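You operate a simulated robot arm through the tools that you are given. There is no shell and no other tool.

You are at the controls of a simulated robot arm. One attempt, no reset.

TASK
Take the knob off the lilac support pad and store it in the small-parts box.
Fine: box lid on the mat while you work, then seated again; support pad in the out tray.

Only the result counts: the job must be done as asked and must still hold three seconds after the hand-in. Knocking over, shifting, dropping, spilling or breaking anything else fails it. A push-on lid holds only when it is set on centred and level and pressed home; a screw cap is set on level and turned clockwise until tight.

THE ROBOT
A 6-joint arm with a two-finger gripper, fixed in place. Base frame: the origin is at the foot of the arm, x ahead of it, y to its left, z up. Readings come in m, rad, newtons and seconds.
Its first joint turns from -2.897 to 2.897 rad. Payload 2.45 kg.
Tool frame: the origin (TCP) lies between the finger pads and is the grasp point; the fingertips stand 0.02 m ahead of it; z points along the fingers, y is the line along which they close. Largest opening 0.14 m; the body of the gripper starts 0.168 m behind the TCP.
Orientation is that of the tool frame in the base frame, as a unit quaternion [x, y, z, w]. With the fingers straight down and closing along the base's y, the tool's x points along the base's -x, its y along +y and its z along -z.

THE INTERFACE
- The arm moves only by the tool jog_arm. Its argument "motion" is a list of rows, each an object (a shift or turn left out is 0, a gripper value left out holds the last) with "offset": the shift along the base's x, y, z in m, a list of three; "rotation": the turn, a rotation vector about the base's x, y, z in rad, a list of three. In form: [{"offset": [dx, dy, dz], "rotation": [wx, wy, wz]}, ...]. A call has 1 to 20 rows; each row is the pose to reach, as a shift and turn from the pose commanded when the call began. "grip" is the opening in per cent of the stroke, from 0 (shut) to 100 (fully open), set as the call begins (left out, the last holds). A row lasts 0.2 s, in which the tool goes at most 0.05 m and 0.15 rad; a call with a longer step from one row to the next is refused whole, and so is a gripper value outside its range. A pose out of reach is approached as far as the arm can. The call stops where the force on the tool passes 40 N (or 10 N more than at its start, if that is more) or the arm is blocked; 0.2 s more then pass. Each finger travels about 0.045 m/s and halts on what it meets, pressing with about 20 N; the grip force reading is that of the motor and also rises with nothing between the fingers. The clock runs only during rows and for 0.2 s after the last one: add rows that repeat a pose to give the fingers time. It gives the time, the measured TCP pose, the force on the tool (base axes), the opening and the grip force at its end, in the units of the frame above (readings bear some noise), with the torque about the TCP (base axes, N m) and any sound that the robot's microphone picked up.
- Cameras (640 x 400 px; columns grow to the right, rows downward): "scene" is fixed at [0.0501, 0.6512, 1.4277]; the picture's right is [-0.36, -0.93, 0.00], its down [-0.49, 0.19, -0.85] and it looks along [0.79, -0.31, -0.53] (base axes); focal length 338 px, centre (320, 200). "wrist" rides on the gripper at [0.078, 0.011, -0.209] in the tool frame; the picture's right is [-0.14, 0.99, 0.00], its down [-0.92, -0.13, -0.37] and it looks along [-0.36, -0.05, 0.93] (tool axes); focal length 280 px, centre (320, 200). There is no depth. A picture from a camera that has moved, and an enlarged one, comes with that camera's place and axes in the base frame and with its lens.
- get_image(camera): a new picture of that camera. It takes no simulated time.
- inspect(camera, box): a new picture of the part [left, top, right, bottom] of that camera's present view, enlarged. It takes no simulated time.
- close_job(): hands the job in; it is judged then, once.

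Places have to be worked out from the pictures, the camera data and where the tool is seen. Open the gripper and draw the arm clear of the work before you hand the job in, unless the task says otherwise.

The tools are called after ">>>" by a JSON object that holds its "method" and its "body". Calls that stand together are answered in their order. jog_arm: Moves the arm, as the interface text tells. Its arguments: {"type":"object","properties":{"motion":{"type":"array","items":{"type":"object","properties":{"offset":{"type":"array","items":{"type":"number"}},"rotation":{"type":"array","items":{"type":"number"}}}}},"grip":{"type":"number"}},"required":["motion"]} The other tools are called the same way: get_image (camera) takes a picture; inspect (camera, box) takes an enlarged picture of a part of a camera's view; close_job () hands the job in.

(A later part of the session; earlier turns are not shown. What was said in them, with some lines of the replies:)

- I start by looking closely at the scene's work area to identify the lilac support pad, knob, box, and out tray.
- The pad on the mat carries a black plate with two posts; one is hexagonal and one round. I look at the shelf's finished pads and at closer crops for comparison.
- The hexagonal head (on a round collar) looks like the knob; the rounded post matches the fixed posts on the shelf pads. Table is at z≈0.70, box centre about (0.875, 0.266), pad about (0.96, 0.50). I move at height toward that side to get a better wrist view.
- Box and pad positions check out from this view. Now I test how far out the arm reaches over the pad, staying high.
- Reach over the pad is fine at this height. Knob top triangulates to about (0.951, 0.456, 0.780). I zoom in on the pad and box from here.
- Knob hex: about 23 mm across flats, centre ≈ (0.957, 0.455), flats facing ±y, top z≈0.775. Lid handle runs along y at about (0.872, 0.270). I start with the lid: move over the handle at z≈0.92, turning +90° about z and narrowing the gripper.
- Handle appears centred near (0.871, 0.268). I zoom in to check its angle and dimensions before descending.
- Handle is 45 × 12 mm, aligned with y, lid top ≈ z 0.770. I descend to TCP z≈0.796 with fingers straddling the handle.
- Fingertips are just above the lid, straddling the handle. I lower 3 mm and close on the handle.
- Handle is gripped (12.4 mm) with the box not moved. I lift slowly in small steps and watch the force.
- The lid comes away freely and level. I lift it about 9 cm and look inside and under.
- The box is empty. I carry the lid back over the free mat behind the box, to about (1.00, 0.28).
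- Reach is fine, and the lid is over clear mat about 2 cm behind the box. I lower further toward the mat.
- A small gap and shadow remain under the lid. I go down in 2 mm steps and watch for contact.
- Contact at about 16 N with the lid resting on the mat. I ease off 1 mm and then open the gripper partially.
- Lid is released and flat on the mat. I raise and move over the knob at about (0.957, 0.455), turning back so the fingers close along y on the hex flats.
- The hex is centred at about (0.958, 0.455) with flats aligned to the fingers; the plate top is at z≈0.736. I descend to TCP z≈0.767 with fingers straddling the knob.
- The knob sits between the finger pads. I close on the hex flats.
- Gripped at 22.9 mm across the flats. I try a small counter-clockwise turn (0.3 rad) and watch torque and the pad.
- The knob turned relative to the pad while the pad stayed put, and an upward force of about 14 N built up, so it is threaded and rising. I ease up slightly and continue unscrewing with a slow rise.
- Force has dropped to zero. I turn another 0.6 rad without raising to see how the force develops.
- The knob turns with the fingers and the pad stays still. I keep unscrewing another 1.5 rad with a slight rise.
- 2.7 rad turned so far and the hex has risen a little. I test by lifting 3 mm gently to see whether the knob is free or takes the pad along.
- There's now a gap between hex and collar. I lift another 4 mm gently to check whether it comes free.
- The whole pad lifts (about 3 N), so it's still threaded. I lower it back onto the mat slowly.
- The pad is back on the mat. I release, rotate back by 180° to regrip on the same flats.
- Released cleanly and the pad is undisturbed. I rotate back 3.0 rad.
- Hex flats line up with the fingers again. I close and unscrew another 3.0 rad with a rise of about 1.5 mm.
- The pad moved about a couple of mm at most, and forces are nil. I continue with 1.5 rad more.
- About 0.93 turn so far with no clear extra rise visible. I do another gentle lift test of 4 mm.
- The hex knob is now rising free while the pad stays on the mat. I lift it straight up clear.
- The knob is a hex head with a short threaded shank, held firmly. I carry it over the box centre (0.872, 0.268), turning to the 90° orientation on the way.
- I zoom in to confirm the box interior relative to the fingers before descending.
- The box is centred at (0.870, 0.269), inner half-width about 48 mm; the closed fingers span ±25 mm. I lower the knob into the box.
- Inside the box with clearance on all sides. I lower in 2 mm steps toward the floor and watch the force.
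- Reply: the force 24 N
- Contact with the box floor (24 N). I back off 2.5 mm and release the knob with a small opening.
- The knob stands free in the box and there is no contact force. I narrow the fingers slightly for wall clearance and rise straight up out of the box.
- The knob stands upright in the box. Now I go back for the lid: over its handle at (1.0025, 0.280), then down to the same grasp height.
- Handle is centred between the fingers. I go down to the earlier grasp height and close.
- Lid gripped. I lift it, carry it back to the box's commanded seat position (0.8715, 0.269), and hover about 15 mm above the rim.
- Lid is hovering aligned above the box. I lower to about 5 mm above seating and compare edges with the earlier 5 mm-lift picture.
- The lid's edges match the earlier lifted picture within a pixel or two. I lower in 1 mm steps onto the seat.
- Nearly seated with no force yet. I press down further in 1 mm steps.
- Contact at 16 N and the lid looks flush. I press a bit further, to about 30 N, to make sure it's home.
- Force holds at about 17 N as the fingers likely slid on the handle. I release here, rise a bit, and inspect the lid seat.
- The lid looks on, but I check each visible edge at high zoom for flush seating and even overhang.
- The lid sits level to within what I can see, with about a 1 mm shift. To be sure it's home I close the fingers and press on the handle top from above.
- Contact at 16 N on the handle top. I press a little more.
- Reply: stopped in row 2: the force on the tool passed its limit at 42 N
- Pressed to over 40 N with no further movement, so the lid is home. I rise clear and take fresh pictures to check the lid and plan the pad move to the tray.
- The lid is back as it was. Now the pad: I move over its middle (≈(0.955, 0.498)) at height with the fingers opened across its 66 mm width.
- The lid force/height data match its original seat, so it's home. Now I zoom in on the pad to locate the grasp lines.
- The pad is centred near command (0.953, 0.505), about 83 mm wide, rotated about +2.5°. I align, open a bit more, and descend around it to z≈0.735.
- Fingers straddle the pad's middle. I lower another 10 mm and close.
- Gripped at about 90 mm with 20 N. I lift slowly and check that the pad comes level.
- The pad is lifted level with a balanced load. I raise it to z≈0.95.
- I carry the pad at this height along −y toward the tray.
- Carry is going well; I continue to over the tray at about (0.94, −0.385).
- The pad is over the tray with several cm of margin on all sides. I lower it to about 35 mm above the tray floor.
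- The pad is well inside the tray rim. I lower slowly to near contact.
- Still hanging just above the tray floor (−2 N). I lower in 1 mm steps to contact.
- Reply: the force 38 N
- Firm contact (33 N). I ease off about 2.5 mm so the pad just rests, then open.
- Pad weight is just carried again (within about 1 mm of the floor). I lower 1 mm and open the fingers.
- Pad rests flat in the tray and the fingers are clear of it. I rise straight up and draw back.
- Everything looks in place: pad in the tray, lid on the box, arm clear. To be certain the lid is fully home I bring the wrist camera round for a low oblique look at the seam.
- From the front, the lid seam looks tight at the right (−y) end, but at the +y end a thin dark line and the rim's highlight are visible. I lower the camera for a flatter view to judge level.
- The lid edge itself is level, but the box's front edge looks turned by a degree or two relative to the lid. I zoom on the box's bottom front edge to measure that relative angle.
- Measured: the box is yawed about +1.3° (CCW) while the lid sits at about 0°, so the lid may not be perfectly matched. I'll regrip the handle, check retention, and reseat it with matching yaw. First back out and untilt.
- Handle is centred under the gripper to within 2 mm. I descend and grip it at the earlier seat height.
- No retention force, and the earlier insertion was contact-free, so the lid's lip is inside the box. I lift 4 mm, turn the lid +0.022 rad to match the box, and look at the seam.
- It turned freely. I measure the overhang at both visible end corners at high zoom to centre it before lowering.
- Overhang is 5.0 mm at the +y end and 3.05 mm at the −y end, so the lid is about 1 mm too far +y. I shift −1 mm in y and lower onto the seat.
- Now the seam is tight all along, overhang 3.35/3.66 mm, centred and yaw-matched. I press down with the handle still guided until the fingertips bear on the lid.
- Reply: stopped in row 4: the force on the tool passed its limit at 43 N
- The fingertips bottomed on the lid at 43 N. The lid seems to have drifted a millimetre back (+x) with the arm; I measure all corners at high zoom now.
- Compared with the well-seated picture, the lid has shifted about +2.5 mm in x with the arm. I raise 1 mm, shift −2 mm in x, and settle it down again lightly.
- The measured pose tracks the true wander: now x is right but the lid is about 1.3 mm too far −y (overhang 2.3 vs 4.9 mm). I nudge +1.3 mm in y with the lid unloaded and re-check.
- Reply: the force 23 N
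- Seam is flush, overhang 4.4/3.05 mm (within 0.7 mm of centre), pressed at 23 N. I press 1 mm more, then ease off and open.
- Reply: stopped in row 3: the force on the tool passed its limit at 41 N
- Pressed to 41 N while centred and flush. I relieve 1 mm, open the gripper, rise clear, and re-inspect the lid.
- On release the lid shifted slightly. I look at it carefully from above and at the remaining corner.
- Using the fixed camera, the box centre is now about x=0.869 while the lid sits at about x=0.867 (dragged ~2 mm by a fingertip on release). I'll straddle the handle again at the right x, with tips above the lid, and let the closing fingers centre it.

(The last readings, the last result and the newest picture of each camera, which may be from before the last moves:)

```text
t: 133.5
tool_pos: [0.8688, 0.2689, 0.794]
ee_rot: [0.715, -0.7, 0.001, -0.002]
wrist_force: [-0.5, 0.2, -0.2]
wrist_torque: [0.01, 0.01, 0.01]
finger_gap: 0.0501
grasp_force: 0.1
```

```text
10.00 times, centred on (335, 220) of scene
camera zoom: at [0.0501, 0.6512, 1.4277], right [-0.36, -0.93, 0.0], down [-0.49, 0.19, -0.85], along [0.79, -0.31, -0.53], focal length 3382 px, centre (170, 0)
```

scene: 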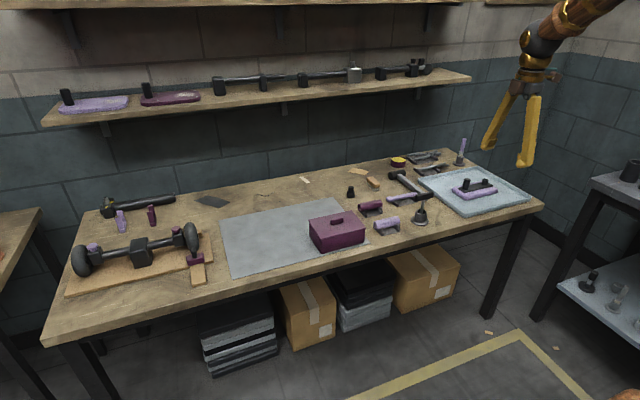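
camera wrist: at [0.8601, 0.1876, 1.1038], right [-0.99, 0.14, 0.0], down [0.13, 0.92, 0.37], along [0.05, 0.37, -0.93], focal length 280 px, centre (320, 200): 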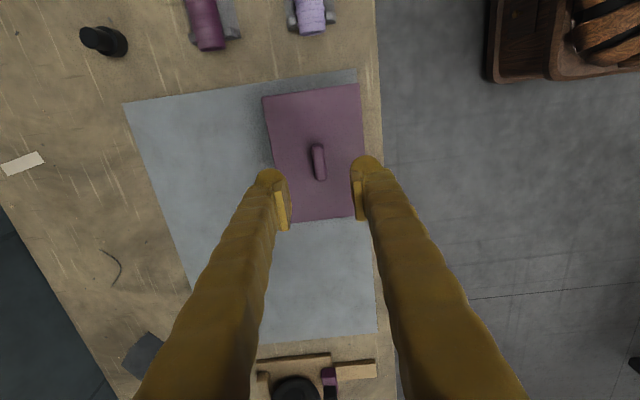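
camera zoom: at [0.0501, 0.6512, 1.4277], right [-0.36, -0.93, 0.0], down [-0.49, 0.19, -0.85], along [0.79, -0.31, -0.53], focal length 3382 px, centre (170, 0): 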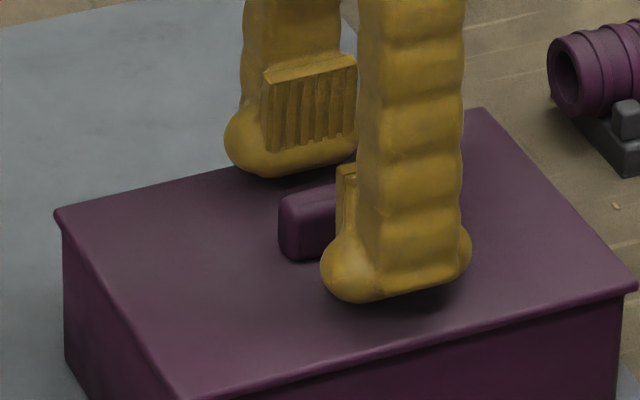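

TCP is at (0.869, 0.269, 0.794), fingers straddling with tips a few mm above the lid. I close to centre the lid.

>>> {"method": "jog_arm", "body": {"motion": [{"offset": [0, 0, 0]}, {"offset": [0, 0, 0]}, {"offset": [0, 0, 0]}, {"offset": [0, 0, 0]}, {"offset": [0, 0, 0]}], "grip": 0}}

>>> {"method": "inspect", "body": {"camera": "scene", "box": [300, 212, 324, 230]}}

>>> {"method": "inspect", "body": {"camera": "scene", "box": [350, 218, 374, 236]}}

>>> {"method": "inspect", "body": {"camera": "scene", "box": [312, 228, 336, 246]}}

```text
t: 134.7
tool_pos: [0.869, 0.2683, 0.7938]
ee_rot: [0.715, -0.7, 0.001, -0.003]
wrist_force: [-0.6, -0.1, -0.2]
wrist_torque: [0.01, 0.01, -0.03]
finger_gap: 0.0124
grasp_force: 20.2
```

```text
16.00 times, centred on (312, 221) of scene
camera zoom: at [0.0501, 0.6512, 1.4277], right [-0.36, -0.93, 0.0], down [-0.49, 0.19, -0.85], along [0.79, -0.31, -0.53], focal length 5411 px, centre (448, -136)
```

zoom: 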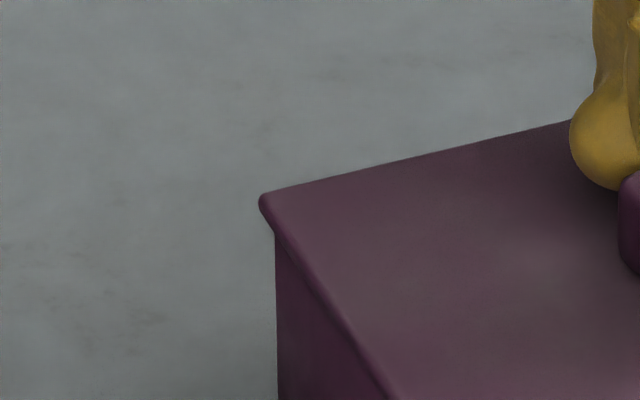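

```text
16.00 times, centred on (362, 227) of scene
camera zoom: at [0.0501, 0.6512, 1.4277], right [-0.36, -0.93, 0.0], down [-0.49, 0.19, -0.85], along [0.79, -0.31, -0.53], focal length 5411 px, centre (-352, -232)
```

zoom: 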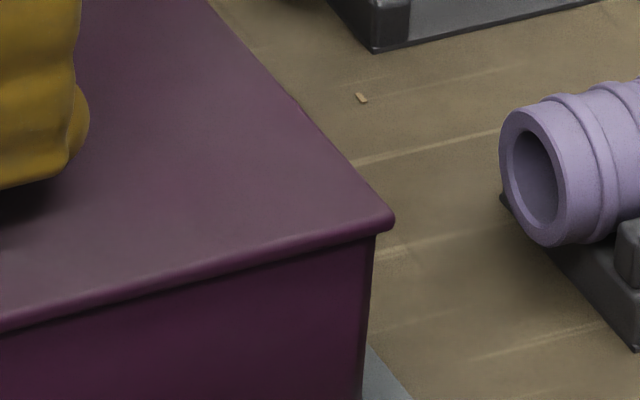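

```text
16.00 times, centred on (324, 237) of scene
camera zoom: at [0.0501, 0.6512, 1.4277], right [-0.36, -0.93, 0.0], down [-0.49, 0.19, -0.85], along [0.79, -0.31, -0.53], focal length 5411 px, centre (256, -392)
```

zoom: 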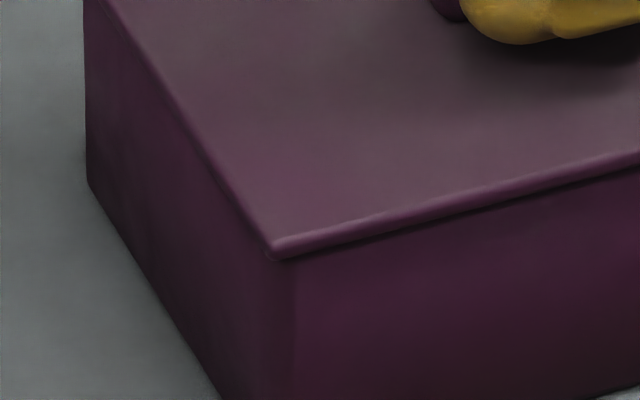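

The lid is now within about a millimetre of centre, seam flush. I apply a light guided press (≈1.5 mm), then return and check.

>>> {"method": "jog_arm", "body": {"motion": [{"offset": [0, 0, -0.0005]}, {"offset": [0, 0, -0.001]}, {"offset": [0, 0, -0.0015]}, {"offset": [0, 0, -0.002]}, {"offset": [0, 0, -0.002]}]}}

>>> {"method": "jog_arm", "body": {"motion": [{"offset": [0, 0, 0.0005]}, {"offset": [0, 0, 0.001]}, {"offset": [0, 0, 0.001]}]}}

>>> {"method": "inspect", "body": {"camera": "scene", "box": [300, 200, 380, 260]}}

```text
t: 135.9
tool_pos: [0.8693, 0.2712, 0.7938]
ee_rot: [0.715, -0.699, 0.001, -0.002]
wrist_force: [-1.8, -2.0, 16.9]
wrist_torque: [-0.08, 0.04, -0.03]
finger_gap: 0.0128
grasp_force: 20.1
```

```text
t: 136.7
tool_pos: [0.8699, 0.2696, 0.7942]
ee_rot: [0.715, -0.7, 0.001, -0.002]
wrist_force: [1.6, -0.4, 5.8]
wrist_torque: [0.03, -0.01, 0.01]
finger_gap: 0.0128
grasp_force: 19.4
```

```text
6.67 times, centred on (340, 230) of scene
camera zoom: at [0.0501, 0.6512, 1.4277], right [-0.36, -0.93, 0.0], down [-0.49, 0.19, -0.85], along [0.79, -0.31, -0.53], focal length 2255 px, centre (187, 0)
```

zoom: 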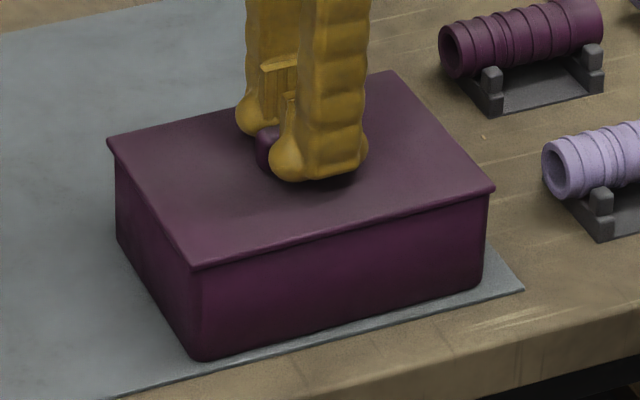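

Pressed to 17 N elastically with no slip. I relieve the last half millimetre, open, rise straight up and check.

>>> {"method": "jog_arm", "body": {"motion": [{"offset": [0, 0, 0.0005]}, {"offset": [0, 0, 0.0005]}]}}

>>> {"method": "jog_arm", "body": {"motion": [{"offset": [0, 0, 0]}, {"offset": [0, 0, 0]}, {"offset": [0, 0, 0]}, {"offset": [0, 0, 0]}, {"offset": [0, 0, 0.02]}, {"offset": [0, 0, 0.05]}, {"offset": [0, 0, 0.08]}, {"offset": [0, 0, 0.11]}, {"offset": [0, 0, 0.14]}, {"offset": [0, 0, 0.14]}], "grip": 36}}

>>> {"method": "inspect", "body": {"camera": "scene", "box": [300, 200, 380, 260]}}

>>> {"method": "inspect", "body": {"camera": "scene", "box": [300, 212, 324, 230]}}

>>> {"method": "inspect", "body": {"camera": "scene", "box": [350, 218, 374, 236]}}

>>> {"method": "inspect", "body": {"camera": "scene", "box": [312, 228, 336, 246]}}

```text
t: 137.3
tool_pos: [0.869, 0.2696, 0.7935]
ee_rot: [0.714, -0.7, 0.001, -0.003]
wrist_force: [-0.3, -0.3, 0.1]
wrist_torque: [-0.01, 0.03, 0.0]
finger_gap: 0.0126
grasp_force: 20.1
```

```text
t: 139.5
tool_pos: [0.8705, 0.2646, 0.9335]
ee_rot: [0.714, -0.7, 0.001, -0.002]
wrist_force: [-0.3, 0.7, -0.8]
wrist_torque: [-0.05, 0.01, -0.02]
finger_gap: 0.0502
grasp_force: 0.1
```

```text
6.67 times, centred on (340, 230) of scene
camera zoom: at [0.0501, 0.6512, 1.4277], right [-0.36, -0.93, 0.0], down [-0.49, 0.19, -0.85], along [0.79, -0.31, -0.53], focal length 2255 px, centre (187, 0)
```

zoom: 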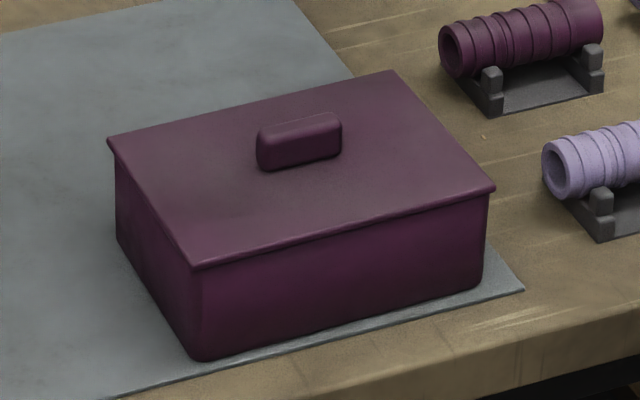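

```text
16.00 times, centred on (312, 221) of scene
camera zoom: at [0.0501, 0.6512, 1.4277], right [-0.36, -0.93, 0.0], down [-0.49, 0.19, -0.85], along [0.79, -0.31, -0.53], focal length 5411 px, centre (448, -136)
```

zoom: 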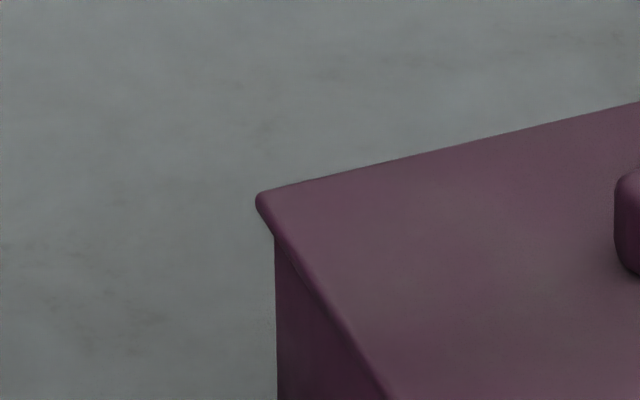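

```text
16.00 times, centred on (362, 227) of scene
camera zoom: at [0.0501, 0.6512, 1.4277], right [-0.36, -0.93, 0.0], down [-0.49, 0.19, -0.85], along [0.79, -0.31, -0.53], focal length 5411 px, centre (-352, -232)
```

zoom: 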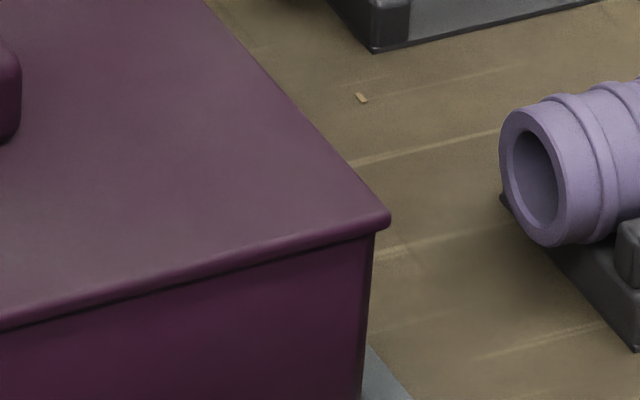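

```text
16.00 times, centred on (324, 237) of scene
camera zoom: at [0.0501, 0.6512, 1.4277], right [-0.36, -0.93, 0.0], down [-0.49, 0.19, -0.85], along [0.79, -0.31, -0.53], focal length 5411 px, centre (256, -392)
```

zoom: 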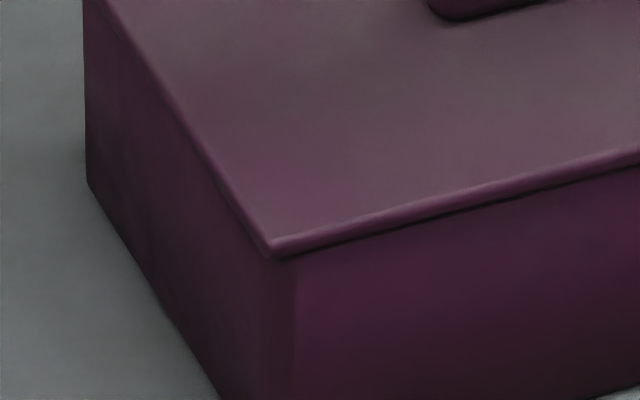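

The lid is flush, level, and centred to within about half a millimetre. I raise and draw the arm clear of the work with the gripper opened.

>>> {"method": "jog_arm", "body": {"motion": [{"offset": [0, 0, 0.03]}, {"offset": [0, 0, 0.06]}, {"offset": [-0.03, 0, 0.08]}, {"offset": [-0.07, 0, 0.09]}, {"offset": [-0.11, 0, 0.09]}, {"offset": [-0.15, -0.02, 0.09]}, {"offset": [-0.18, -0.05, 0.09]}, {"offset": [-0.2, -0.08, 0.09]}, {"offset": [-0.2, -0.08, 0.09]}, {"offset": [-0.2, -0.08, 0.09]}, {"offset": [-0.2, -0.08, 0.09]}], "grip": 100}}

>>> {"method": "get_image", "body": {"camera": "scene"}}

>>> {"method": "inspect", "body": {"camera": "scene", "box": [300, 190, 400, 260]}}

>>> {"method": "inspect", "body": {"camera": "scene", "box": [380, 130, 550, 240]}}

```text
t: 141.9
tool_pos: [0.6699, 0.1882, 1.0235]
ee_rot: [0.715, -0.699, 0.0, -0.001]
wrist_force: [-0.5, 0.2, -0.7]
wrist_torque: [-0.01, -0.05, -0.02]
finger_gap: 0.1399
grasp_force: 0.1
```

```text
taken
```

scene: 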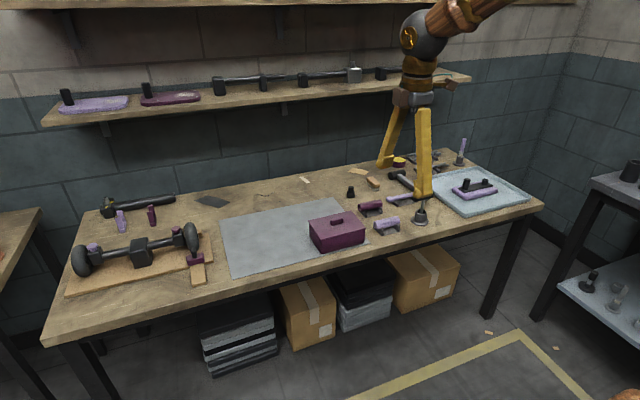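

```text
5.71 times, centred on (350, 225) of scene
camera zoom: at [0.0501, 0.6512, 1.4277], right [-0.36, -0.93, 0.0], down [-0.49, 0.19, -0.85], along [0.79, -0.31, -0.53], focal length 1933 px, centre (149, 57)
```

zoom: 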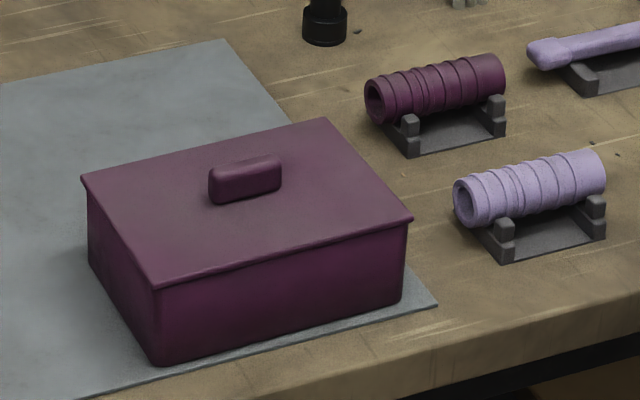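

```text
3.64 times, centred on (465, 185) of scene
camera zoom: at [0.0501, 0.6512, 1.4277], right [-0.36, -0.93, 0.0], down [-0.49, 0.19, -0.85], along [0.79, -0.31, -0.53], focal length 1230 px, centre (-207, 254)
```

zoom: 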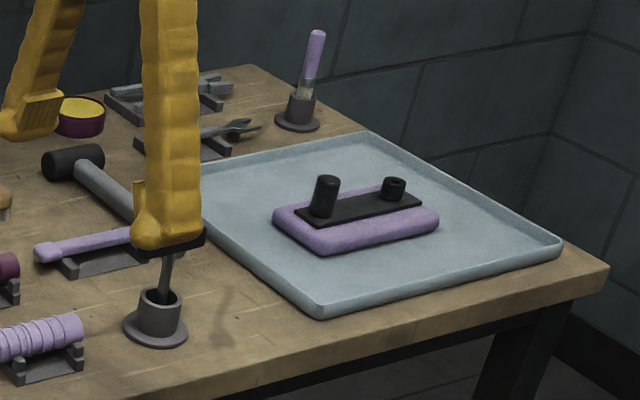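

Knob is in the closed box with the lid seated flush. The support pad rests flat in the out tray, the other items look undisturbed, and the gripper is open and clear at z≈1.02. I hand the job in.

>>> {"method": "close_job", "body": {}}

```text
The job is handed in.
```

The job is handed in. The knob is in the small-parts box with the lid back on, and the lilac support pad is in the out tray.

- **Knob:** It was threaded, so I unscrewed it about one turn counter-clockwise. When I last saw it, before the lid went on, it was standing upright on the box floor.
- **Lid:** It waited on the mat behind the box. My first reseat was about a degree out of line with the box, and it shifted again as I released it on the second try. I set it once more and pressed it down. It now looks flush, level and centred to within about a millimetre. It rests on the rim; it shows no clip or tight fit.
- **Box:** It slid about 1 to 1.5 mm on the mat while I was reseating the lid. It was not tipped or lifted.
- **Pad:** It lies flat in the tray, well inside the rim.

Nothing else on the bench looked disturbed in the last pictures. The gripper is open and clear of the work.
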